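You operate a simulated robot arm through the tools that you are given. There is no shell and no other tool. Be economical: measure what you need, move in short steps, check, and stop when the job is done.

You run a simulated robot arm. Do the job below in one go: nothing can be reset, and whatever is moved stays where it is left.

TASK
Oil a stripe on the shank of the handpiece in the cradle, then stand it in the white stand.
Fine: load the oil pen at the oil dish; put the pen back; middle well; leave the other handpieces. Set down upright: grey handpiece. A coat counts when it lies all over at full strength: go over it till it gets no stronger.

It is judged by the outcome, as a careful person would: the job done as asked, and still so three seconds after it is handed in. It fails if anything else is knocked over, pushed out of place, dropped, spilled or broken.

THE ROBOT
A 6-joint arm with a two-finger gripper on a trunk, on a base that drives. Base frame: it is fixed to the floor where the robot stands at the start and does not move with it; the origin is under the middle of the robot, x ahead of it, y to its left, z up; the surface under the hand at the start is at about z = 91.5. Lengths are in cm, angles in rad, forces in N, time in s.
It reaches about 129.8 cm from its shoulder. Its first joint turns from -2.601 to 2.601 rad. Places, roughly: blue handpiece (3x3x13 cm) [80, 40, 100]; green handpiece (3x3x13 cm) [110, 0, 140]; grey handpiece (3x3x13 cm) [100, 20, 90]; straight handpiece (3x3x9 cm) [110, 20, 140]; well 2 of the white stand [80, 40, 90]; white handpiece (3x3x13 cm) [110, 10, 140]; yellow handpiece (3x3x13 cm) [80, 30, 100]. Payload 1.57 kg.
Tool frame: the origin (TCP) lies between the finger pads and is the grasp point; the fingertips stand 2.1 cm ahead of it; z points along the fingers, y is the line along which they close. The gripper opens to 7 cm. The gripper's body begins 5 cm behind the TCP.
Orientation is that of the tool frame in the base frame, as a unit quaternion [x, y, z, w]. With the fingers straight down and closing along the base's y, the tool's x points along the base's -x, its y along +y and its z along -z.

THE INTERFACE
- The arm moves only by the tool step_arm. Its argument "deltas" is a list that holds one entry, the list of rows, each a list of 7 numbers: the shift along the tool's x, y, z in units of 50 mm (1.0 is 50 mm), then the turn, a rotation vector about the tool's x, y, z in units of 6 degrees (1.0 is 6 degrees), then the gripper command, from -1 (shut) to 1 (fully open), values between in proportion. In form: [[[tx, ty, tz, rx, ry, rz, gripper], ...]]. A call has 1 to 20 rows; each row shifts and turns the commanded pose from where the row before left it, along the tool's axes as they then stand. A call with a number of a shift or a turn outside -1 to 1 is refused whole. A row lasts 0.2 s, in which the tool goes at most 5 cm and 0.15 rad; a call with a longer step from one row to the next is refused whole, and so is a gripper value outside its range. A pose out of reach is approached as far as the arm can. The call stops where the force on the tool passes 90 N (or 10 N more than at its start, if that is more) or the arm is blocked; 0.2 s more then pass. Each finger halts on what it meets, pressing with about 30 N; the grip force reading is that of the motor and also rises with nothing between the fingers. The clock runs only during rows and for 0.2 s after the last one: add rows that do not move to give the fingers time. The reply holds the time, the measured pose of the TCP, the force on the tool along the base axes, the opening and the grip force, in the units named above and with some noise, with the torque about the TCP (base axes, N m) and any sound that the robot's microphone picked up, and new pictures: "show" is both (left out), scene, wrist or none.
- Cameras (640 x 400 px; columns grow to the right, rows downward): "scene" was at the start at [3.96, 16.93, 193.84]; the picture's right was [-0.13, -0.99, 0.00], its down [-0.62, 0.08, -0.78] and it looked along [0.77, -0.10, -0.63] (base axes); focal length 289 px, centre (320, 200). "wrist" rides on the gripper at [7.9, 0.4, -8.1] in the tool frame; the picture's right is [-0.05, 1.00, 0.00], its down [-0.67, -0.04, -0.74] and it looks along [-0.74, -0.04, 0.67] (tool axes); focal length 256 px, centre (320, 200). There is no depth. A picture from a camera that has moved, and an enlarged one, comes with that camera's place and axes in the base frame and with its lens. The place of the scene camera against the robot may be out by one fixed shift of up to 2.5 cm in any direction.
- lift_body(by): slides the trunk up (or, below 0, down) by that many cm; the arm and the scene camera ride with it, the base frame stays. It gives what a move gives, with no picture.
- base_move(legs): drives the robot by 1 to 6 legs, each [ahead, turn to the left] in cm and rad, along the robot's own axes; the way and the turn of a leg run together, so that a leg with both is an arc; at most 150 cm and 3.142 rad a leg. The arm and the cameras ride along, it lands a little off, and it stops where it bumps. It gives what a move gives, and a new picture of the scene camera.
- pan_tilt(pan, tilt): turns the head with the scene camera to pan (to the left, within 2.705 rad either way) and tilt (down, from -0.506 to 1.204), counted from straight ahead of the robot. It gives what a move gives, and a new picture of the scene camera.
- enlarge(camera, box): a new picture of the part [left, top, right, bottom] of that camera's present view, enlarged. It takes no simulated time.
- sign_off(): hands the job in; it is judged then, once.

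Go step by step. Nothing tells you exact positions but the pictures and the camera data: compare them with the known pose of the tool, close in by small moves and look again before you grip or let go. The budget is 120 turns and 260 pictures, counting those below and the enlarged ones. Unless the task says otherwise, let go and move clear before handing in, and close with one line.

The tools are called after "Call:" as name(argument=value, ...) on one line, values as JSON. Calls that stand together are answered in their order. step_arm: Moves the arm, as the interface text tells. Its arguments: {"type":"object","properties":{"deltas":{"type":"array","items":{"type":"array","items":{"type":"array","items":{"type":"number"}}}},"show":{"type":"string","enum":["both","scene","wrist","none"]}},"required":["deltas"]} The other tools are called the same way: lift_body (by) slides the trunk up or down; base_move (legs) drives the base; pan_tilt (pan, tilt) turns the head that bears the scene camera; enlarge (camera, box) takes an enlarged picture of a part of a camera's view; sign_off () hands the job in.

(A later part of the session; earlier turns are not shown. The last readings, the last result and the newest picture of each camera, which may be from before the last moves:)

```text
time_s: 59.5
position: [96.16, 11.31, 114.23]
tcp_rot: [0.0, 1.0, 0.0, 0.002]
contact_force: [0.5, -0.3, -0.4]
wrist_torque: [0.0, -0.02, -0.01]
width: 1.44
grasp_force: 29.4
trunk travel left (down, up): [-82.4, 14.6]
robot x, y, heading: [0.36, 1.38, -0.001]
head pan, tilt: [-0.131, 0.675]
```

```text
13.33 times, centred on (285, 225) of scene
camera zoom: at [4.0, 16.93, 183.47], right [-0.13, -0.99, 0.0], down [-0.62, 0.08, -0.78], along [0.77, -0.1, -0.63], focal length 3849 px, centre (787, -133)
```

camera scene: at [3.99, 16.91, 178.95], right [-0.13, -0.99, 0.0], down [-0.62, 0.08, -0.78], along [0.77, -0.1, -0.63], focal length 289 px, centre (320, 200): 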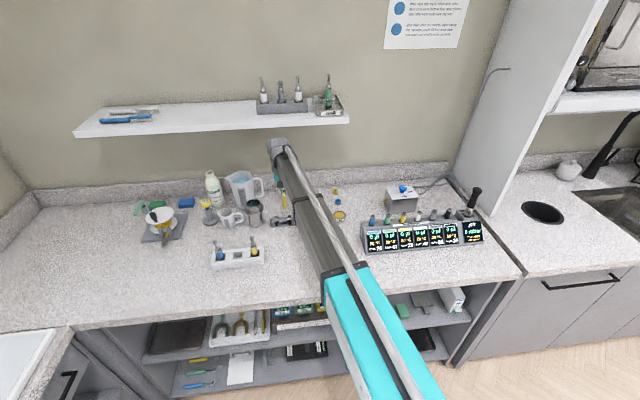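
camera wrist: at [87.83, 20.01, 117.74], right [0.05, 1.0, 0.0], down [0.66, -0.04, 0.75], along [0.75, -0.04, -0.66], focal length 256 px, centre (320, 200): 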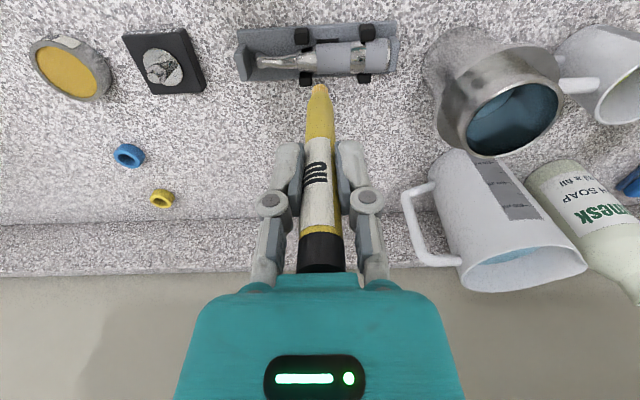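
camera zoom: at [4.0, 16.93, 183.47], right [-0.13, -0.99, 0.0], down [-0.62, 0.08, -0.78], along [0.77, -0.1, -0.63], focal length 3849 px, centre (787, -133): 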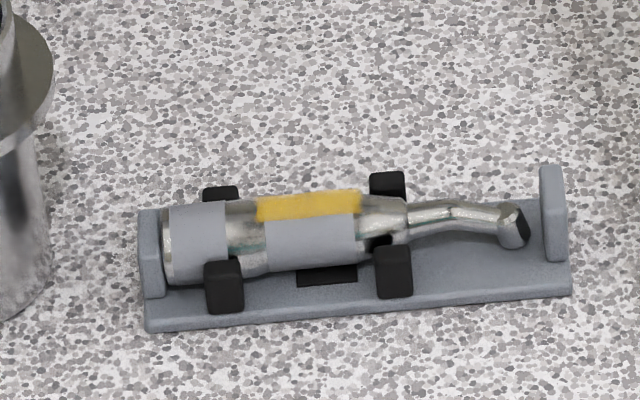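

Call:
enlarge(camera="wrist", box=[390, 20, 450, 60])

Call:
step_arm(deltas=[[[-0.02, -0.74, 0, 0, 0, 0, -1], [0, -0.74, 0, 0, 0, 0, -1], [0, -0.74, 0, 0, 0, 0, -1], [0, -0.74, 0, 0, 0, 0, -1], [0, 0, 0, 0, 0, 0, -1]]], show="none")

Call:
lift_body(by=-10.3)

Call:
enlarge(camera="wrist", box=[240, 20, 400, 140])

```text
10.00 times, centred on (420, 40) of wrist
camera zoom: at [88.15, 11.72, 122.26], right [0.05, 1.0, 0.0], down [0.66, -0.04, 0.75], along [0.75, -0.04, -0.66], focal length 2560 px, centre (-680, 1800)
```

zoom: 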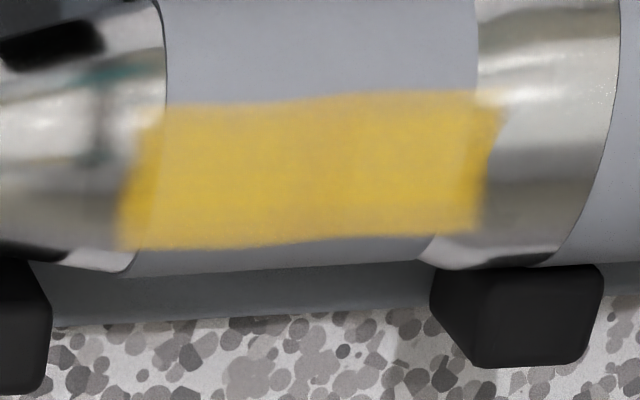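

```text
time_s: 60.7
position: [95.96, -3.3, 114.3]
tcp_rot: [0.0, 1.0, -0.001, 0.002]
contact_force: [-0.3, -0.1, -0.4]
wrist_torque: [0.01, -0.03, -0.02]
width: 1.44
grasp_force: 30.2
trunk travel left (down, up): [-82.4, 14.6]
robot x, y, heading: [-0.04, 0.92, -0.002]
head pan, tilt: [-0.131, 0.675]
```

```text
time_s: 62.0
position: [96.05, -3.52, 103.9]
tcp_rot: [0.0, 1.0, 0.0, 0.001]
contact_force: [-0.7, -0.1, 0.1]
wrist_torque: [0.01, -0.02, -0.02]
width: 1.44
grasp_force: 29.8
trunk travel left (down, up): [-72.1, 24.9]
robot x, y, heading: [-0.07, 1.34, 0.002]
head pan, tilt: [-0.131, 0.675]
```

```text
3.33 times, centred on (320, 80) of wrist
camera zoom: at [88.14, -3.05, 111.97], right [0.05, 1.0, 0.0], down [0.66, -0.04, 0.75], along [0.75, -0.04, -0.66], focal length 853 px, centre (320, 600)
```

zoom: 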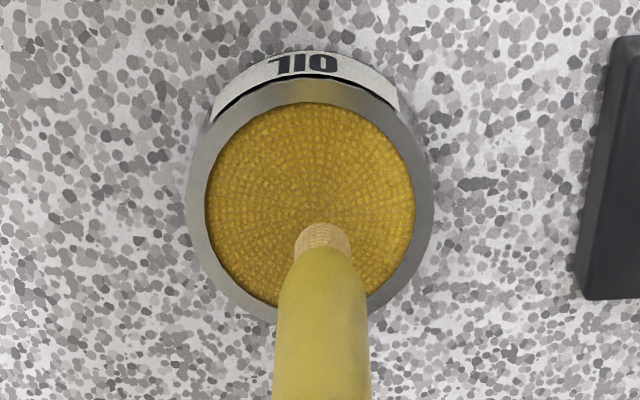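

Call:
lift_body(by=-1.0)

Call:
lift_body(by=-0.3)

Call:
lift_body(by=-0.2)

Call:
enlarge(camera="wrist", box=[240, 20, 400, 140])

```text
time_s: 62.6
position: [96.11, -3.4, 103.01]
tcp_rot: [0.0, 1.0, 0.0, 0.002]
contact_force: [1.1, -0.5, 7.6]
wrist_torque: [0.0, -0.02, 0.0]
width: 1.43
grasp_force: 30.2
trunk travel left (down, up): [-71.1, 25.9]
robot x, y, heading: [0.17, 1.25, 0.007]
head pan, tilt: [-0.131, 0.675]
```

```text
time_s: 63.1
position: [96.07, -3.43, 102.82]
tcp_rot: [0.0, 1.0, 0.0, 0.002]
contact_force: [1.1, 0.0, 20.1]
wrist_torque: [0.01, -0.12, 0.0]
width: 1.45
grasp_force: 30.1
trunk travel left (down, up): [-70.8, 26.2]
robot x, y, heading: [-0.01, 1.5, -0.006]
head pan, tilt: [-0.131, 0.675]
```

```text
time_s: 63.7
position: [95.95, -3.31, 102.56]
tcp_rot: [0.0, 1.0, 0.0, 0.002]
contact_force: [-1.1, 0.4, 19.7]
wrist_torque: [0.02, -0.03, 0.04]
width: 1.44
grasp_force: 29.8
trunk travel left (down, up): [-70.6, 26.4]
robot x, y, heading: [0.16, 1.09, 0.005]
head pan, tilt: [-0.131, 0.675]
```

```text
3.33 times, centred on (320, 80) of wrist
camera zoom: at [87.94, -3.04, 110.64], right [0.05, 1.0, 0.0], down [0.66, -0.04, 0.75], along [0.75, -0.04, -0.66], focal length 853 px, centre (320, 600)
```

zoom: 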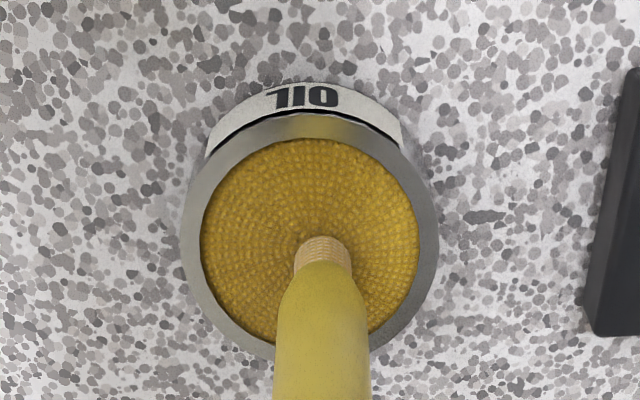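

Call:
step_arm(deltas=[[[0, 0, 0, 0, 0, 0, -1], [0, 0, 0, 0, 0, 0, -1], [0, 0, 0, 0, 0, 0, -1], [0, 0, 0, 0, 0, 0, -1], [0, 0, 0, 0, 0, 0, -1], [0, 0, 0, 0, 0, 0, -1]]], show="none")

Call:
lift_body(by=10)

Call:
step_arm(deltas=[[[0, 0.8, 0, 0, 0, 0, -1], [0, 0.8, 0, 0, 0, 0, -1], [0, 0.8, 0, 0, 0, 0, -1], [0, 0.8, 0, 0, 0, 0, -1], [0, 0.8, 0, 0, 0, 0, -1], [0, 0.8, 0, 0, 0, 0, -1], [0, 0, 0, 0, 0, 0, -1], [0, 0, 0, 0, 0, 0, -1]]])

Call:
enlarge(camera="wrist", box=[240, 0, 400, 100])

```text
time_s: 65.1
position: [95.98, -3.41, 102.69]
tcp_rot: [0.0, 1.0, 0.0, 0.003]
contact_force: [-3.5, 1.0, 16.8]
wrist_torque: [0.01, 0.15, 0.04]
width: 1.44
grasp_force: 30.6
trunk travel left (down, up): [-70.6, 26.4]
robot x, y, heading: [-0.22, 1.22, -0.001]
head pan, tilt: [-0.131, 0.675]
```

```text
time_s: 66.4
position: [96.17, -3.43, 112.5]
tcp_rot: [-0.001, 1.0, 0.0, 0.001]
contact_force: [1.3, -0.4, -1.1]
wrist_torque: [-0.01, 0.02, -0.01]
width: 1.44
grasp_force: 29.8
trunk travel left (down, up): [-80.6, 16.4]
robot x, y, heading: [-0.12, 1.24, 0.0]
head pan, tilt: [-0.131, 0.675]
```

```text
time_s: 68.2
position: [96.08, 20.61, 112.38]
tcp_rot: [0.001, 1.0, 0.0, 0.002]
contact_force: [0.2, -0.5, -0.2]
wrist_torque: [0.02, 0.02, 0.01]
width: 1.45
grasp_force: 30.3
trunk travel left (down, up): [-80.6, 16.4]
robot x, y, heading: [-0.07, 1.68, -0.002]
head pan, tilt: [-0.131, 0.675]
camera scene: at [4.0, 16.9, 181.67], right [-0.13, -0.99, 0.0], down [-0.62, 0.08, -0.78], along [0.77, -0.1, -0.63], focal length 289 px, centre (320, 200)
camera wrist: at [88.14, 20.96, 120.46], right [0.05, 1.0, 0.0], down [0.66, -0.04, 0.75], along [0.75, -0.04, -0.66], focal length 256 px, centre (320, 200)
```

scene: 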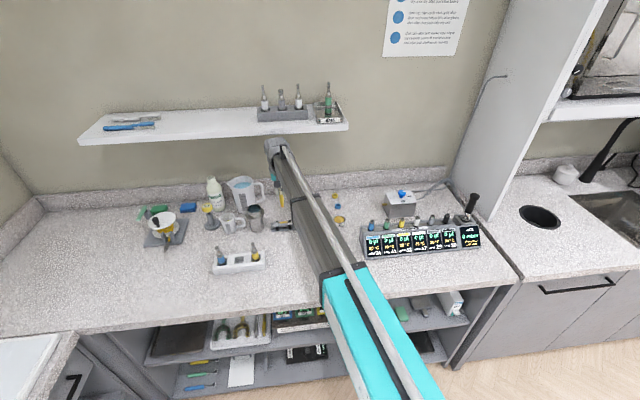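
wrist: 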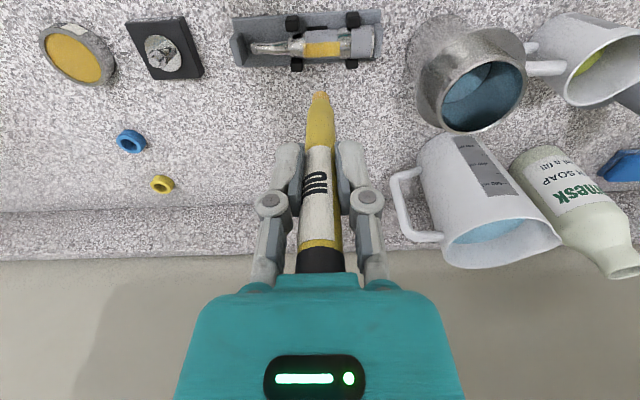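

```text
4.00 times, centred on (320, 50) of wrist
camera zoom: at [88.14, 20.96, 120.46], right [0.05, 1.0, 0.0], down [0.66, -0.04, 0.75], along [0.75, -0.04, -0.66], focal length 1024 px, centre (320, 800)
```

zoom: 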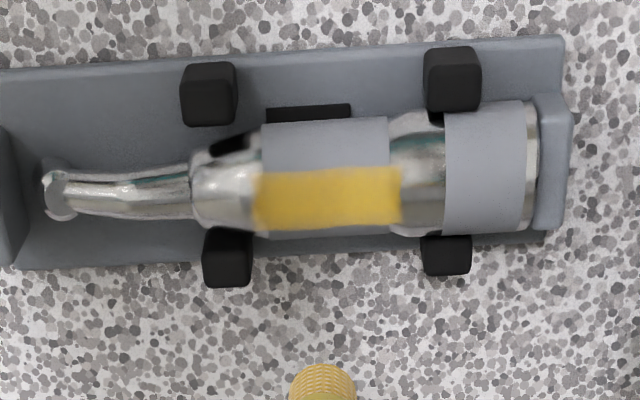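

Lower to contact again.

Call:
lift_body(by=-8.2)

Call:
lift_body(by=-0.25)

Call:
lift_body(by=-0.15)

```text
time_s: 69.4
position: [96.07, 20.6, 104.27]
tcp_rot: [0.0, 1.0, 0.0, 0.001]
contact_force: [-0.1, -0.3, 0.1]
wrist_torque: [0.01, 0.01, -0.02]
width: 1.48
grasp_force: 30.0
trunk travel left (down, up): [-72.4, 24.6]
robot x, y, heading: [-0.16, 1.29, -0.003]
head pan, tilt: [-0.131, 0.675]
```

```text
time_s: 69.9
position: [96.08, 20.7, 103.93]
tcp_rot: [-0.001, 1.0, 0.0, 0.001]
contact_force: [0.7, -0.7, 0.0]
wrist_torque: [0.01, 0.01, -0.01]
width: 1.41
grasp_force: 29.9
trunk travel left (down, up): [-72.1, 24.9]
robot x, y, heading: [-0.25, 1.27, 0.003]
head pan, tilt: [-0.131, 0.675]
```

```text
time_s: 70.4
position: [96.05, 20.51, 103.84]
tcp_rot: [0.0, 1.0, 0.0, 0.002]
contact_force: [0.3, 0.7, 3.6]
wrist_torque: [-0.03, -0.05, 0.0]
width: 1.45
grasp_force: 30.1
trunk travel left (down, up): [-72.0, 25.0]
robot x, y, heading: [0.03, 1.22, 0.001]
head pan, tilt: [-0.131, 0.675]
```

Call:
lift_body(by=-0.06)

Call:
step_arm(deltas=[[[0, 0.06, 0, 0, 0, 0, -1], [0, 0.06, 0, 0, 0, 0, -1], [0, 0.06, 0, 0, 0, 0, -1], [0, 0.06, 0, 0, 0, 0, -1], [0, 0.06, 0, 0, 0, 0, -1], [0, 0, 0, 0, 0, 0, -1], [0, -0.06, 0, 0, 0, 0, -1], [0, -0.06, 0, 0, 0, 0, -1], [0, -0.06, 0, 0, 0, 0, -1], [0, -0.06, 0, 0, 0, 0, -1], [0, -0.06, 0, 0, 0, 0, -1], [0, -0.06, 0, 0, 0, 0, -1], [0, -0.06, 0, 0, 0, 0, -1], [0, -0.06, 0, 0, 0, 0, -1], [0, -0.06, 0, 0, 0, 0, -1], [0, 0, 0, 0, 0, 0, -1]]], show="none")

Call:
enlarge(camera="wrist", box=[240, 30, 400, 130])

```text
time_s: 70.9
position: [96.05, 20.58, 103.87]
tcp_rot: [0.0, 1.0, 0.0, 0.003]
contact_force: [0.8, 0.6, 5.9]
wrist_torque: [0.04, -0.13, 0.03]
width: 1.44
grasp_force: 30.1
trunk travel left (down, up): [-71.9, 25.1]
robot x, y, heading: [-0.25, 1.42, 0.002]
head pan, tilt: [-0.131, 0.675]
```

```text
time_s: 74.3
position: [96.02, 19.33, 103.83]
tcp_rot: [0.0, 1.0, 0.001, 0.003]
contact_force: [0.6, 1.6, 6.3]
wrist_torque: [0.15, -0.05, 0.02]
width: 1.43
grasp_force: 29.7
trunk travel left (down, up): [-71.9, 25.1]
robot x, y, heading: [-0.14, 1.43, -0.005]
head pan, tilt: [-0.131, 0.675]
```

```text
4.00 times, centred on (320, 80) of wrist
camera zoom: at [88.03, 19.76, 111.86], right [0.05, 1.0, 0.0], down [0.66, -0.04, 0.75], along [0.75, -0.04, -0.66], focal length 1024 px, centre (320, 680)
```

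zoom: 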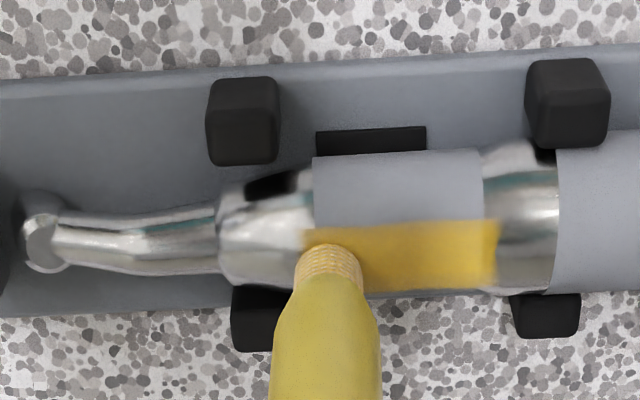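

Call:
step_arm(deltas=[[[0.04, 0, 0, 0, 0, 0, -1], [0, 0.08, 0, 0, 0, 0, -1], [0, 0.08, 0, 0, 0, 0, -1], [0, 0.08, 0, 0, 0, 0, -1], [0, 0.08, 0, 0, 0, 0, -1], [0, 0.08, 0, 0, 0, 0, -1], [0, 0.08, 0, 0, 0, 0, -1], [0, 0.08, 0, 0, 0, 0, -1], [-0.08, 0, 0, 0, 0, 0, -1], [0, -0.08, 0, 0, 0, 0, -1], [0, -0.08, 0, 0, 0, 0, -1], [0, -0.08, 0, 0, 0, 0, -1], [0, -0.08, 0, 0, 0, 0, -1], [0, -0.08, 0, 0, 0, 0, -1], [0, -0.08, 0, 0, 0, 0, -1], [0, -0.08, 0, 0, 0, 0, -1], [0.04, 0, 0, 0, 0, 0, -1], [0, 0, 0, 0, 0, 0, -1]]], show="none")

Call:
enlarge(camera="wrist", box=[240, 30, 400, 130])

Call:
step_arm(deltas=[[[0, 0.08, 0, 0, 0, 0, -1], [0, 0.08, 0, 0, 0, 0, -1], [0, 0.08, 0, 0, 0, 0, -1], [0, 0.08, 0, 0, 0, 0, -1], [0, 0.08, 0, 0, 0, 0, -1], [0, 0.08, 0, 0, 0, 0, -1], [0, 0.08, 0, 0, 0, 0, -1], [0, 0, 0, 0, 0, 0, -1], [0, -0.08, 0, 0, 0, 0, -1], [0, -0.08, 0, 0, 0, 0, -1], [0, -0.08, 0, 0, 0, 0, -1], [0, -0.08, 0, 0, 0, 0, -1], [0, -0.08, 0, 0, 0, 0, -1], [0, -0.08, 0, 0, 0, 0, -1], [0, -0.08, 0, 0, 0, 0, -1], [0, 0, 0, 0, 0, 0, -1]]], show="none")

Call:
enlarge(camera="wrist", box=[240, 30, 400, 130])

```text
time_s: 78.1
position: [96.08, 19.3, 103.72]
tcp_rot: [0.002, 1.0, 0.0, 0.002]
contact_force: [0.7, -0.4, 4.6]
wrist_torque: [0.05, -0.14, 0.01]
width: 1.44
grasp_force: 30.1
trunk travel left (down, up): [-71.9, 25.1]
robot x, y, heading: [-0.15, 1.09, 0.002]
head pan, tilt: [-0.131, 0.675]
```

```text
4.00 times, centred on (320, 80) of wrist
camera zoom: at [88.09, 19.75, 111.84], right [0.05, 1.0, 0.0], down [0.66, -0.04, 0.75], along [0.75, -0.04, -0.66], focal length 1024 px, centre (320, 680)
```

zoom: 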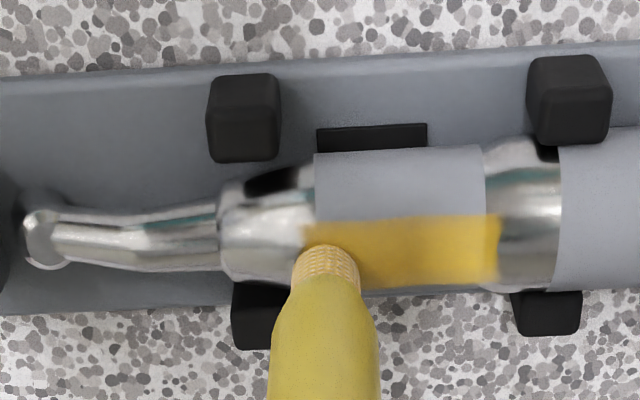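

```text
time_s: 81.5
position: [96.16, 19.39, 103.7]
tcp_rot: [0.0, 1.0, 0.0, 0.002]
contact_force: [-0.2, 1.1, 4.0]
wrist_torque: [0.07, 0.01, 0.0]
width: 1.43
grasp_force: 30.2
trunk travel left (down, up): [-71.9, 25.1]
robot x, y, heading: [-0.04, 1.43, 0.002]
head pan, tilt: [-0.131, 0.675]
```

```text
4.00 times, centred on (320, 80) of wrist
camera zoom: at [88.13, 19.72, 111.84], right [0.05, 1.0, 0.0], down [0.66, -0.04, 0.75], along [0.75, -0.04, -0.66], focal length 1024 px, centre (320, 680)
```

zoom: 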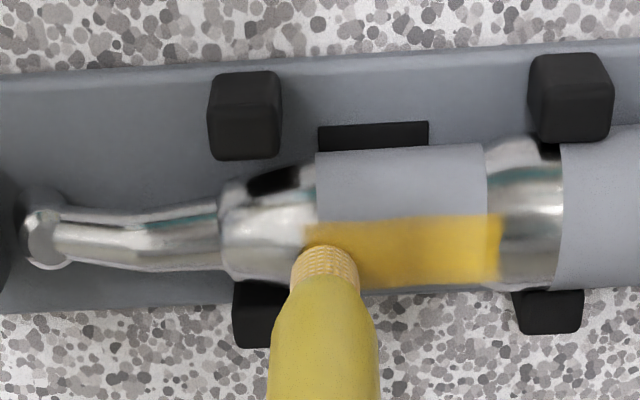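

The coat no longer changes. Lift, step aside and inspect it closely.

Call:
lift_body(by=10)

Call:
step_arm(deltas=[[[0, -0.8, 0, 0, 0, 0, -1], [0, -0.8, 0, 0, 0, 0, -1], [0, 0, 0, 0, 0, 0, -1]]], show="none")

Call:
enlarge(camera="wrist", box=[390, 20, 450, 60])

Call:
enlarge(camera="scene", box=[275, 212, 299, 228])

```text
time_s: 82.8
position: [96.13, 19.39, 113.77]
tcp_rot: [0.0, 1.0, 0.0, 0.002]
contact_force: [-0.7, -0.3, -1.0]
wrist_torque: [0.0, 0.0, 0.01]
width: 1.43
grasp_force: 30.1
trunk travel left (down, up): [-81.9, 15.1]
robot x, y, heading: [-0.2, 0.86, 0.003]
head pan, tilt: [-0.131, 0.675]
```

```text
time_s: 83.6
position: [96.07, 11.39, 113.8]
tcp_rot: [0.001, 1.0, 0.0, 0.003]
contact_force: [-0.5, 1.0, -0.2]
wrist_torque: [0.0, 0.02, 0.02]
width: 1.43
grasp_force: 30.3
trunk travel left (down, up): [-81.9, 15.1]
robot x, y, heading: [-0.21, 1.18, -0.0]
head pan, tilt: [-0.131, 0.675]
```

```text
10.00 times, centred on (420, 40) of wrist
camera zoom: at [88.12, 11.66, 121.8], right [0.05, 1.0, 0.0], down [0.66, -0.04, 0.75], along [0.75, -0.04, -0.66], focal length 2560 px, centre (-680, 1800)
```

zoom: 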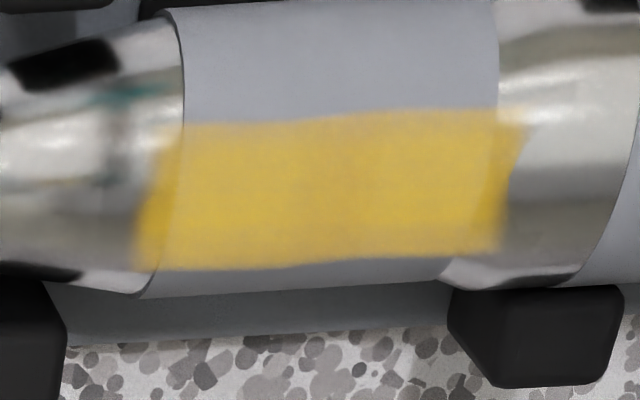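

```text
16.00 times, centred on (287, 220) of scene
camera zoom: at [4.0, 16.93, 183.01], right [-0.13, -0.99, 0.0], down [-0.62, 0.08, -0.78], along [0.77, -0.1, -0.63], focal length 4618 px, centre (848, -120)
```

zoom: 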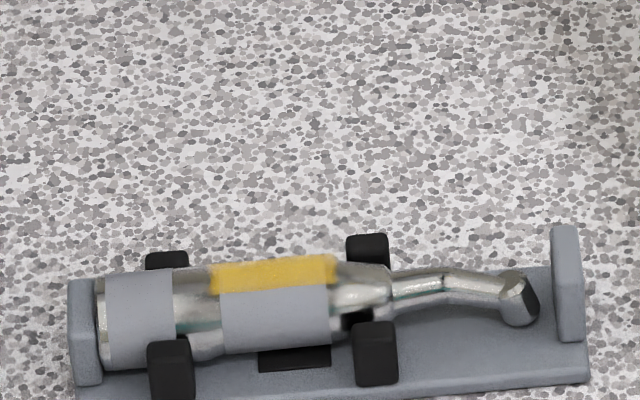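

The coat is even and saturated. Now return the pen to its holder at (77.6, 1.5).

Call:
step_arm(deltas=[[[0.62, -0.33, 0, 0, 0, 0, -1], [0.62, -0.33, 0, 0, 0, 0, -1], [0.62, -0.33, 0, 0, 0, 0, -1], [0.62, -0.33, 0, 0, 0, 0, -1], [0.62, -0.33, 0, 0, 0, 0, -1], [0.6, -0.33, 0, 0, 0, 0, -1], [0, 0, 0, 0, 0, 0, -1], [0, 0, 0, 0, 0, 0, -1]]])

Call:
enlarge(camera="scene", box=[300, 200, 380, 270])

Call:
enlarge(camera="wrist", box=[240, 0, 400, 120])

```text
time_s: 85.4
position: [77.46, 1.48, 113.87]
tcp_rot: [0.0, 1.0, -0.001, 0.002]
contact_force: [-0.1, 0.2, -0.1]
wrist_torque: [-0.01, 0.02, 0.02]
width: 1.44
grasp_force: 30.1
trunk travel left (down, up): [-81.9, 15.1]
robot x, y, heading: [0.26, 1.44, 0.005]
head pan, tilt: [-0.131, 0.675]
camera scene: at [3.98, 16.93, 183.01], right [-0.13, -0.99, 0.0], down [-0.62, 0.08, -0.78], along [0.77, -0.1, -0.63], focal length 289 px, centre (320, 200)
camera wrist: at [69.57, 1.83, 121.81], right [0.05, 1.0, 0.0], down [0.66, -0.04, 0.75], along [0.75, -0.04, -0.66], focal length 256 px, centre (320, 200)
```

scene: 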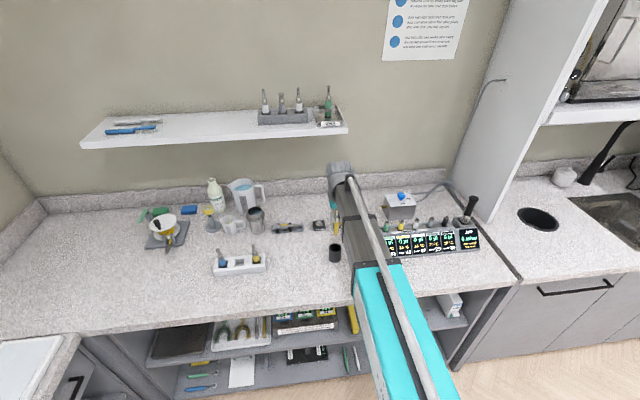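
wrist: 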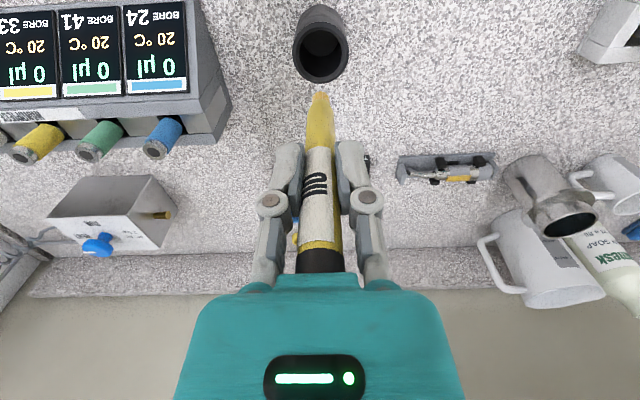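

```text
5.71 times, centred on (340, 235) of scene
camera zoom: at [3.98, 16.93, 183.01], right [-0.13, -0.99, 0.0], down [-0.62, 0.08, -0.78], along [0.77, -0.1, -0.63], focal length 1650 px, centre (206, 0)
```

zoom: 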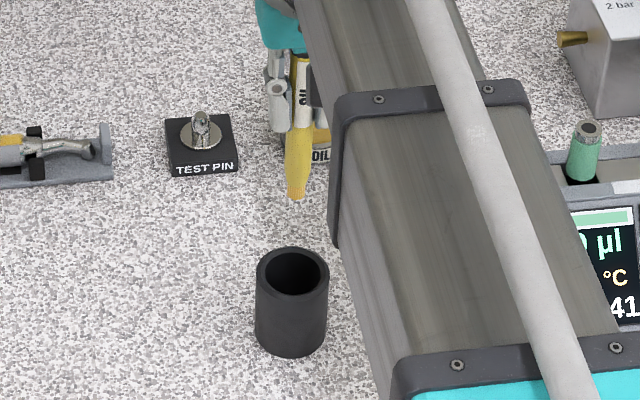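

```text
3.33 times, centred on (320, 60) of wrist
camera zoom: at [69.57, 1.83, 121.81], right [0.05, 1.0, 0.0], down [0.66, -0.04, 0.75], along [0.75, -0.04, -0.66], focal length 853 px, centre (320, 667)
```

zoom: 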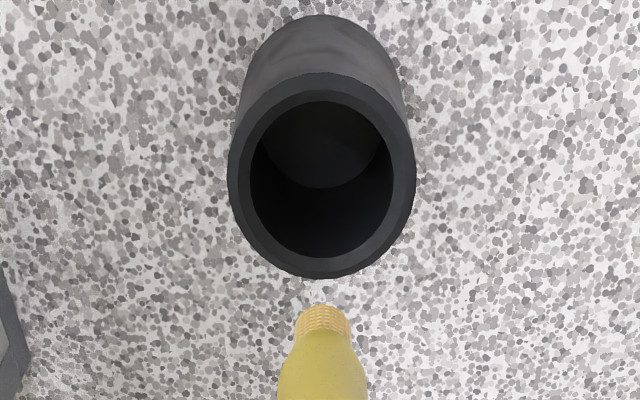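

Aligned. Lower into the holder.

Call:
lift_body(by=-8.5)

Call:
enlarge(camera="wrist", box=[240, 20, 400, 140])

```text
time_s: 86.7
position: [77.53, 1.5, 105.24]
tcp_rot: [0.0, 1.0, 0.0, 0.002]
contact_force: [-1.0, -0.5, -0.6]
wrist_torque: [0.01, -0.04, -0.02]
width: 1.44
grasp_force: 30.1
trunk travel left (down, up): [-73.4, 23.6]
robot x, y, heading: [0.09, 1.34, 0.003]
head pan, tilt: [-0.131, 0.675]
```

```text
3.33 times, centred on (320, 80) of wrist
camera zoom: at [69.56, 1.83, 113.32], right [0.05, 1.0, 0.0], down [0.66, -0.04, 0.75], along [0.75, -0.04, -0.66], focal length 853 px, centre (320, 600)
```

zoom: 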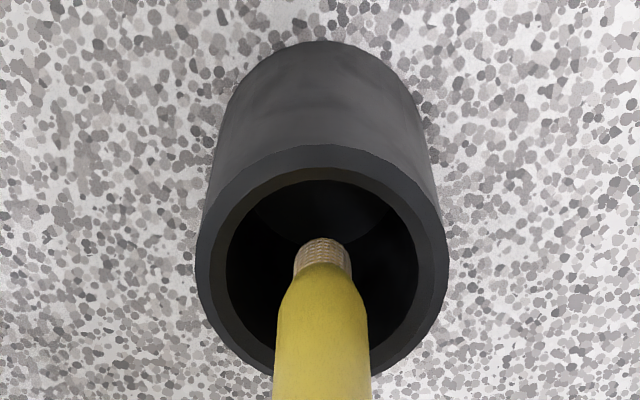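

Call:
lift_body(by=-3.3)

Call:
lift_body(by=-0.4)

Call:
enlarge(camera="scene", box=[300, 190, 380, 250])

Call:
enlarge(camera="wrist", box=[240, 20, 400, 140])

```text
time_s: 87.4
position: [77.41, 1.46, 101.91]
tcp_rot: [0.001, 1.0, 0.0, 0.001]
contact_force: [0.5, 0.2, 0.5]
wrist_torque: [-0.03, 0.0, 0.01]
width: 1.46
grasp_force: 30.1
trunk travel left (down, up): [-70.1, 26.9]
robot x, y, heading: [0.24, 1.28, 0.001]
head pan, tilt: [-0.131, 0.675]
```

```text
time_s: 88.0
position: [77.52, 1.39, 101.5]
tcp_rot: [0.0, 1.0, -0.001, 0.002]
contact_force: [0.6, 0.3, -0.1]
wrist_torque: [0.0, 0.01, -0.01]
width: 1.45
grasp_force: 29.4
trunk travel left (down, up): [-69.7, 27.3]
robot x, y, heading: [-0.16, 1.04, 0.003]
head pan, tilt: [-0.131, 0.675]
```

```text
6.67 times, centred on (340, 220) of scene
camera zoom: at [3.97, 16.92, 170.81], right [-0.13, -0.99, 0.0], down [-0.62, 0.08, -0.78], along [0.77, -0.1, -0.63], focal length 1924 px, centre (187, 67)
```

zoom: 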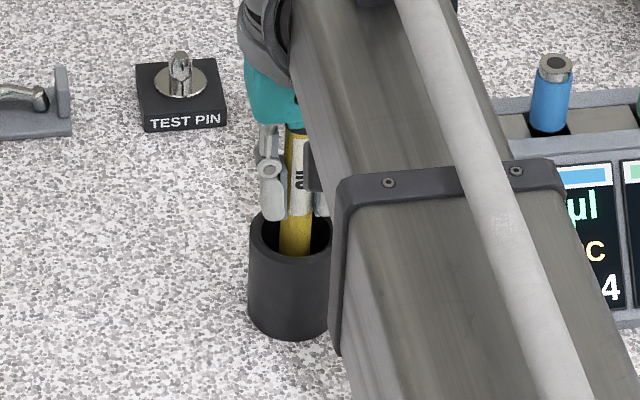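

```text
3.33 times, centred on (320, 80) of wrist
camera zoom: at [69.57, 1.83, 109.61], right [0.05, 1.0, 0.0], down [0.66, -0.04, 0.75], along [0.75, -0.04, -0.66], focal length 853 px, centre (320, 600)
```

zoom: 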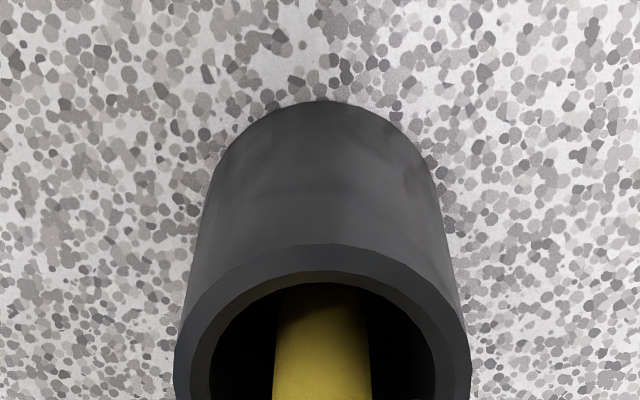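

Call:
lift_body(by=-0.4)

Call:
lift_body(by=-0.25)

```text
time_s: 88.5
position: [77.44, 1.45, 101.26]
tcp_rot: [0.0, 1.0, 0.0, 0.003]
contact_force: [2.4, -0.8, 20.1]
wrist_torque: [0.01, -0.29, 0.0]
width: 1.42
grasp_force: 30.1
trunk travel left (down, up): [-69.3, 27.7]
robot x, y, heading: [0.23, 1.29, -0.002]
head pan, tilt: [-0.131, 0.675]
```

```text
time_s: 89.0
position: [77.34, 1.56, 101.14]
tcp_rot: [0.0, 1.0, 0.0, 0.003]
contact_force: [4.3, -0.4, 37.6]
wrist_torque: [0.0, -0.64, -0.02]
width: 1.43
grasp_force: 29.8
trunk travel left (down, up): [-69.1, 27.9]
robot x, y, heading: [0.32, 0.63, -0.001]
head pan, tilt: [-0.131, 0.675]
```

Pen sits on the holder floor. Relieve the press, then open gently.

Call:
lift_body(by=0.35)

Call:
step_arm(deltas=[[[0, 0, 0, 0, 0, 0, -0.4], [0, 0, 0, 0, 0, 0, 0], [0, 0, 0, 0, 0, 0, 0.3], [0, 0, 0, 0, 0, 0, 0.7], [0, 0, 0, 0, 0, 0, 0.7], [0, 0, 0, 0, 0, 0, 0.7]]])

```text
time_s: 89.5
position: [77.6, 1.41, 101.2]
tcp_rot: [0.0, 1.0, 0.0, 0.002]
contact_force: [-1.1, 0.5, 1.7]
wrist_torque: [-0.04, 0.09, -0.01]
width: 1.45
grasp_force: 29.6
trunk travel left (down, up): [-69.4, 27.6]
robot x, y, heading: [0.17, 0.98, 0.002]
head pan, tilt: [-0.131, 0.675]
```

```text
time_s: 90.9
position: [77.5, 1.41, 101.33]
tcp_rot: [0.001, 1.0, 0.0, 0.002]
contact_force: [0.6, -0.4, 4.4]
wrist_torque: [-0.02, 0.0, 0.02]
width: 5.93
grasp_force: 0.1
trunk travel left (down, up): [-69.4, 27.6]
robot x, y, heading: [-0.18, 1.45, -0.003]
head pan, tilt: [-0.131, 0.675]
camera scene: at [3.93, 16.93, 170.51], right [-0.13, -0.99, 0.0], down [-0.62, 0.08, -0.78], along [0.77, -0.1, -0.63], focal length 289 px, centre (320, 200)
camera wrist: at [69.54, 1.83, 109.33], right [0.05, 1.0, 0.0], down [0.66, -0.04, 0.75], along [0.75, -0.04, -0.66], focal length 256 px, centre (320, 200)
```

scene: 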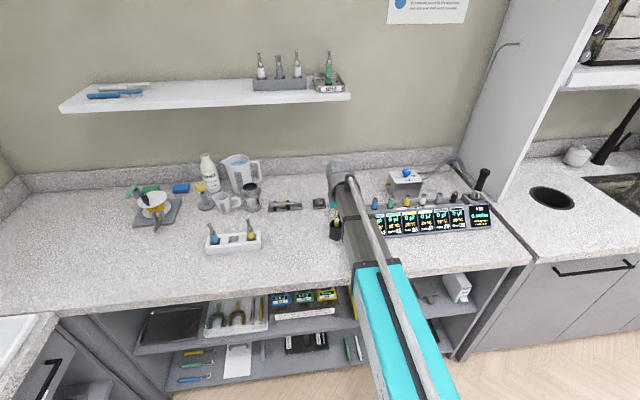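
wrist: 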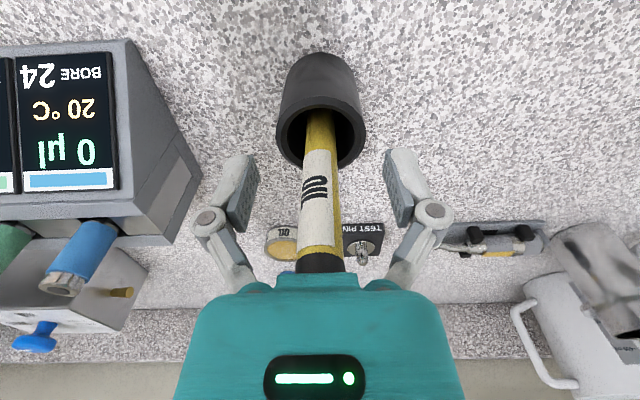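

The pen is released in its holder. Raise clear and go look at the white stand with the wrist camera.

Call:
lift_body(by=15)

Call:
step_arm(deltas=[[[0.4, 0.9, 0, 0, 0, 0, 0.7], [0.4, 0.9, 0, 0, 0, 0, 0.7], [0.2, 0.9, 0, 0, 0, 0, 0.7], [0, 0.9, 0, 0, 0, 0, 0.7], [0, 0.9, 0, 0, 0, 0, 0.7], [0, 0.9, 0, 0, 0, 0, 0.7], [0, 0.9, 0, 0, 0, 0, 0.7], [0, 0.9, 0, 0, 0, 0, 0.7], [0, 0, 0, 0, 0, 0, 0.7], [0, 0, 0, 0, 0, 0, 0.7]]])

Call:
enlarge(camera="scene", box=[310, 200, 360, 270])

```text
time_s: 92.7
position: [77.61, 1.51, 116.24]
tcp_rot: [-0.001, 1.0, -0.001, 0.002]
contact_force: [-0.2, 0.3, 0.4]
wrist_torque: [0.0, 0.02, 0.01]
width: 5.93
grasp_force: 0.1
trunk travel left (down, up): [-84.4, 12.6]
robot x, y, heading: [0.1, 1.08, -0.002]
head pan, tilt: [-0.131, 0.675]
```

```text
time_s: 94.9
position: [72.65, 37.45, 116.19]
tcp_rot: [0.002, 1.0, 0.0, 0.002]
contact_force: [0.5, 0.1, -1.3]
wrist_torque: [-0.02, -0.03, 0.01]
width: 5.96
grasp_force: 0.1
trunk travel left (down, up): [-84.4, 12.6]
robot x, y, heading: [-0.05, 1.56, -0.001]
head pan, tilt: [-0.131, 0.675]
camera scene: at [3.99, 16.9, 185.51], right [-0.13, -0.99, 0.0], down [-0.62, 0.08, -0.78], along [0.77, -0.1, -0.63], focal length 289 px, centre (320, 200)
camera wrist: at [64.66, 37.8, 124.31], right [0.05, 1.0, 0.0], down [0.66, -0.04, 0.75], along [0.75, -0.04, -0.66], focal length 256 px, centre (320, 200)
```

scene: 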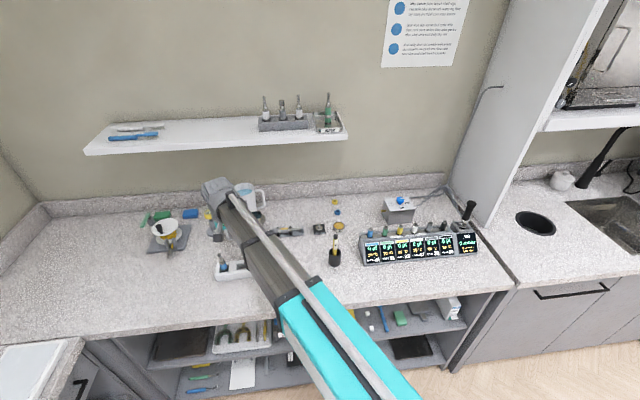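
wrist: 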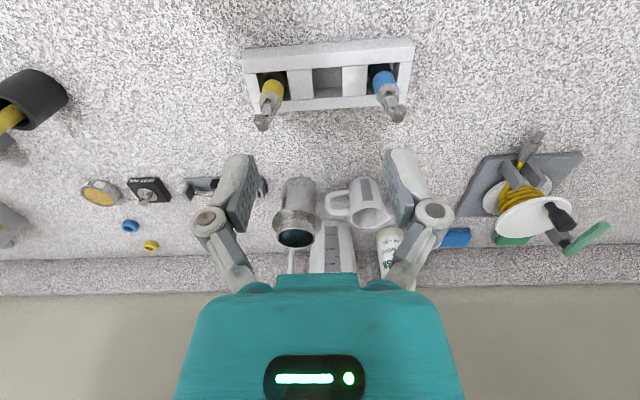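

```text
5.71 times, centred on (335, 235) of scene
camera zoom: at [3.99, 16.9, 185.51], right [-0.13, -0.99, 0.0], down [-0.62, 0.08, -0.78], along [0.77, -0.1, -0.63], focal length 1650 px, centre (234, 0)
```

zoom: 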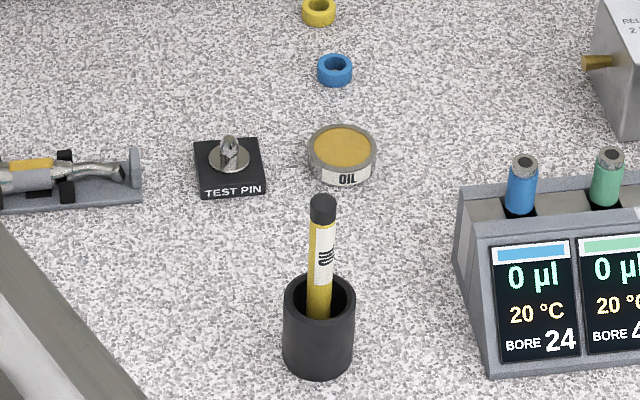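

Call:
enlarge(camera="wrist", box=[230, 20, 430, 145])

Call:
enlarge(camera="scene", box=[200, 160, 300, 290])

```text
3.20 times, centred on (330, 82) of wrist
camera zoom: at [64.66, 37.8, 124.31], right [0.05, 1.0, 0.0], down [0.66, -0.04, 0.75], along [0.75, -0.04, -0.66], focal length 819 px, centre (288, 576)
```

zoom: 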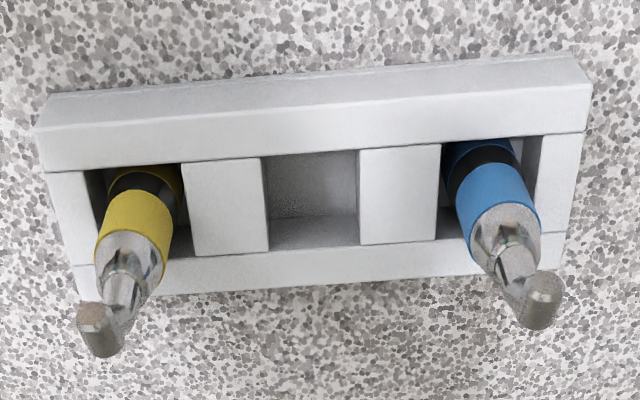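

```text
3.08 times, centred on (250, 225) of scene
camera zoom: at [3.99, 16.9, 185.51], right [-0.13, -0.99, 0.0], down [-0.62, 0.08, -0.78], along [0.77, -0.1, -0.63], focal length 888 px, centre (535, 123)
```

zoom: 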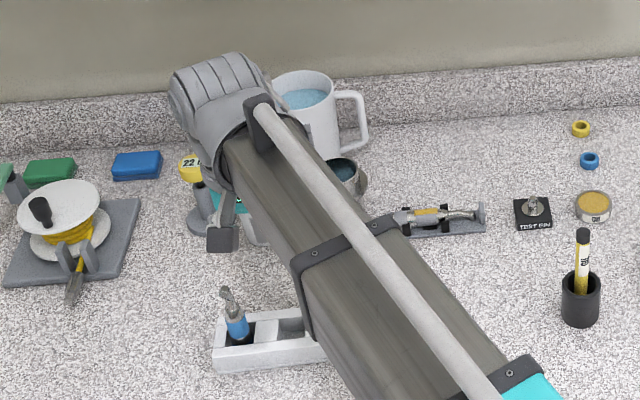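

The stand's middle well is centred near (77.5, 38), about 3.3 cm square, stand ~4.5 cm tall. To pick the handpiece I'll need the fingers closing along x with the camera toward the head; I test the 90° yaw here in free space first.

Call:
step_arm(deltas=[[[0, 0, 0, 0, 0, -1, 1], [0, 0, 0, 0, 0, -1, 1], [0, 0, 0, 0, 0, -1, 1], [0, 0, 0, 0, 0, -1, 1], [0, 0, 0, 0, 0, -1, 1], [0, 0, 0, 0, 0, -1, 1], [0, 0, 0, 0, 0, -1, 1], [0, 0, 0, 0, 0, -1, 1], [0, 0, 0, 0, 0, -1, 1], [0, 0, 0, 0, 0, -1, 1], [0, 0, 0, 0, 0, -1, 1], [0, 0, 0, 0, 0, -1, 1], [0, 0, 0, 0, 0, -1, 1], [0, 0, 0, 0, 0, -1, 1], [0, 0, 0, 0, 0, -1, 1], [0, 0, 0, 0, 0, 0, 1]]])

```text
time_s: 98.3
position: [72.72, 37.5, 116.19]
tcp_rot: [0.708, -0.706, 0.001, -0.001]
contact_force: [0.5, -0.7, 0.4]
wrist_torque: [-0.02, 0.01, 0.0]
width: 6.99
grasp_force: 0.1
trunk travel left (down, up): [-84.4, 12.6]
robot x, y, heading: [-0.17, 1.68, 0.004]
head pan, tilt: [-0.131, 0.675]
camera scene: at [3.98, 16.93, 185.51], right [-0.13, -0.99, 0.0], down [-0.62, 0.08, -0.78], along [0.77, -0.1, -0.63], focal length 289 px, centre (320, 200)
camera wrist: at [72.13, 29.49, 124.34], right [-1.0, 0.05, 0.0], down [0.03, 0.67, 0.74], along [0.04, 0.74, -0.67], focal length 256 px, centre (320, 200)
```

scene: 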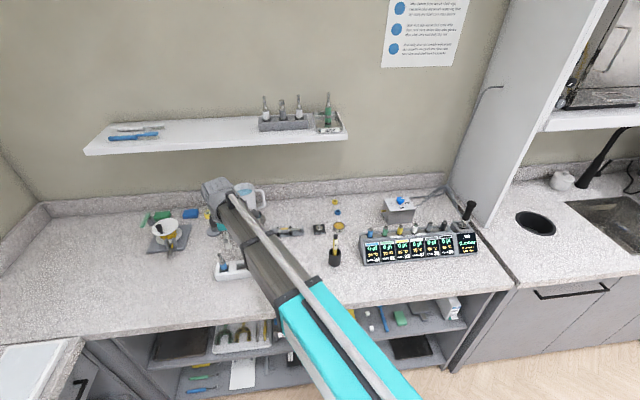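
wrist: 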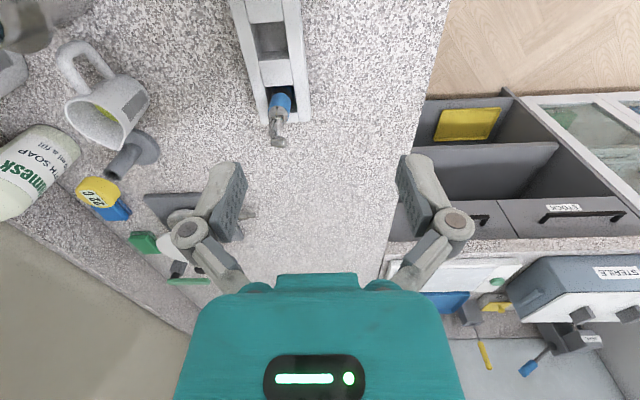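

Yaw works. Test the second quarter turn, then a first bit of pitch (raising TCP as the wrist tilts).

Call:
step_arm(deltas=[[[0, 0, 0, 0, 0, -1, 1], [0, 0, 0, 0, 0, -1, 1], [0, 0, 0, 0, 0, -1, 1], [0, 0, 0, 0, 0, -1, 1], [0, 0, 0, 0, 0, -1, 1], [0, 0, 0, 0, 0, -1, 1], [0, 0, 0, 0, 0, -1, 1], [0, 0, 0, 0, 0, -1, 1], [0, 0, 0, 0, 0, -1, 1], [0, 0, 0, 0, 0, -1, 1], [0, 0, 0, 0, 0, -1, 1], [0, 0, 0, 0, 0, -1, 1], [0, 0, 0, 0, 0, -1, 1], [0, 0, 0, 0, 0, -1, 1], [0, 0, 0, 0, 0, -1, 1], [0, 0, 0, 0, 0, 0, 1]]], show="none")

Call:
step_arm(deltas=[[[0, 0, -0.022, 0, 1, 0, 1], [0.0069, 0, -0.0656, 0, 1, 0, 1], [0.0225, 0, -0.1056, 0, 1, 0, 1], [0.0464, 0, -0.1427, 0, 1, 0, 1], [0.0773, 0, -0.1736, 0, 1, 0, 1], [0, 0, 0, 0, 0, 0, 1]]], show="none")

```text
time_s: 101.7
position: [72.67, 37.49, 116.31]
tcp_rot: [1.0, 0.001, 0.002, -0.001]
contact_force: [-0.2, 0.0, 0.7]
wrist_torque: [-0.04, -0.01, 0.03]
width: 7.01
grasp_force: 0.1
trunk travel left (down, up): [-84.4, 12.6]
robot x, y, heading: [-0.39, 1.05, -0.002]
head pan, tilt: [-0.131, 0.675]
```

```text
time_s: 103.1
position: [72.42, 37.38, 118.87]
tcp_rot: [0.965, -0.001, 0.262, 0.0]
contact_force: [-0.3, -0.1, -1.0]
wrist_torque: [0.0, -0.04, -0.02]
width: 7.0
grasp_force: 0.1
trunk travel left (down, up): [-84.4, 12.6]
robot x, y, heading: [0.16, 1.53, -0.002]
head pan, tilt: [-0.131, 0.675]
```

No complaint; continue the pitch to 78°.

Call:
step_arm(deltas=[[[0.114, 0, -0.1975, 0, 1, 0, 1], [0.155, 0, -0.2136, 0, 1, 0, 1], [0.198, 0, -0.22, 0, 1, 0, 1], [0.2415, 0, -0.2175, 0, 1, 0, 1], [0.284, 0, -0.2063, 0, 1, 0, 1], [0.323, 0, -0.1865, 0, 1, 0, 1], [0.357, 0, -0.159, 0, 1, 0, 1], [0.384, 0, -0.1248, 0, 1, 0, 1], [0, 0, 0, 0, 0, 0, 1]]])

```text
time_s: 105.1
position: [72.53, 37.52, 131.1]
tcp_rot: [0.775, 0.0, 0.632, 0.0]
contact_force: [-0.3, -0.6, 0.8]
wrist_torque: [0.01, 0.02, 0.02]
width: 7.0
grasp_force: 0.1
out of reach, approached as far as the arm can: row 3, 6
trunk travel left (down, up): [-84.4, 12.6]
robot x, y, heading: [-0.12, 0.95, 0.002]
head pan, tilt: [-0.131, 0.675]
camera scene: at [3.97, 16.93, 185.51], right [-0.13, -0.99, 0.0], down [-0.62, 0.08, -0.78], along [0.77, -0.1, -0.63], focal length 289 px, centre (320, 200)
camera wrist: at [66.14, 36.97, 140.49], right [-0.01, -1.0, -0.05], down [-0.86, 0.04, -0.5], along [0.5, 0.04, -0.86], focal length 256 px, centre (320, 200)
```

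scene: 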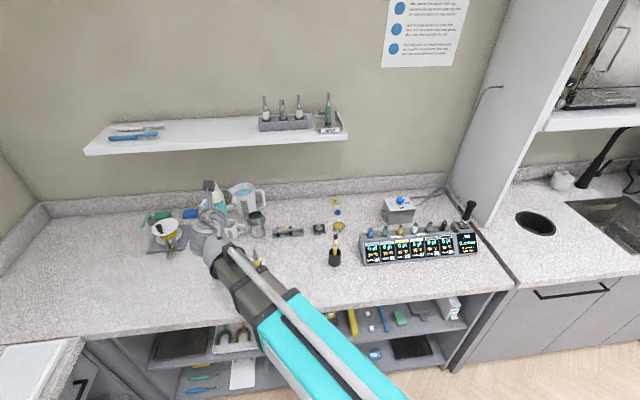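
wrist: 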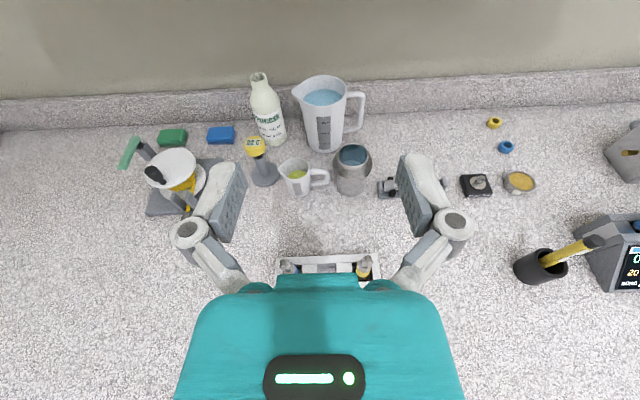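

The final orientation works (wrist arm ≈ 18.7 cm). I undo it and go to the cradle in the grasp orientation.

Call:
step_arm(deltas=[[[-0.37, 0, 0.0786, 0, -1, 0, 1], [-0.348, 0, 0.113, 0, -1, 0, 1], [-0.319, 0, 0.142, 0, -1, 0, 1], [-0.284, 0, 0.164, 0, -1, 0, 1], [-0.246, 0, 0.179, 0, -1, 0, 1], [-0.206, 0, 0.185, 0, -1, 0, 1], [-0.165, 0, 0.183, 0, -1, 0, 1], [-0.125, 0, 0.1725, 0, -1, 0, 1], [-0.089, 0, 0.154, 0, -1, 0, 1], [-0.057, 0, 0.128, 0, -1, 0, 1], [-0.031, 0, 0.096, 0, -1, 0, 1], [-0.0127, 0, 0.06, 0, -1, 0, 1], [-0.002, 0, 0.0205, 0, -1, 0, 1], [0, 0, 0, 0, 0, 0, 1]]], show="none")

Call:
step_arm(deltas=[[[0, 0, 0, 0, 0, 1, 1], [0, 0, 0, 0, 0, 1, 1], [0, 0, 0, 0, 0, 1, 1], [0, 0, 0, 0, 0, 1, 1], [0, 0, 0, 0, 0, 1, 1], [0, 0, 0, 0, 0, 1, 1], [0, 0, 0, 0, 0, 1, 1], [0, 0, 0, 0, 0, 1, 1], [0, 0, 0, 0, 0, 1, 1], [0, 0, 0, 0, 0, 1, 1], [0, 0, 0, 0, 0, 1, 1], [0, 0, 0, 0, 0, 1, 1], [0, 0, 0, 0, 0, 1, 1], [0, 0, 0, 0, 0, 1, 1], [0, 0, 0, 0, 0, 1, 1], [0, 0, 0, 0, 0, 0, 1]]], show="none")

```text
time_s: 108.1
position: [72.42, 37.44, 116.23]
tcp_rot: [1.0, 0.0, 0.001, 0.0]
contact_force: [0.1, -0.1, 0.2]
wrist_torque: [0.03, 0.01, 0.01]
width: 6.99
grasp_force: 0.1
out of reach, approached as far as the arm can: row 8
trunk travel left (down, up): [-84.4, 12.6]
robot x, y, heading: [0.3, 1.18, 0.0]
head pan, tilt: [-0.131, 0.675]
```

```text
time_s: 111.5
position: [72.46, 37.47, 116.14]
tcp_rot: [-0.707, 0.708, -0.001, 0.001]
contact_force: [0.4, -0.3, -0.1]
wrist_torque: [0.01, 0.0, 0.01]
width: 6.98
grasp_force: 0.1
trunk travel left (down, up): [-84.4, 12.6]
robot x, y, heading: [0.14, 1.21, 0.004]
head pan, tilt: [-0.131, 0.675]
```

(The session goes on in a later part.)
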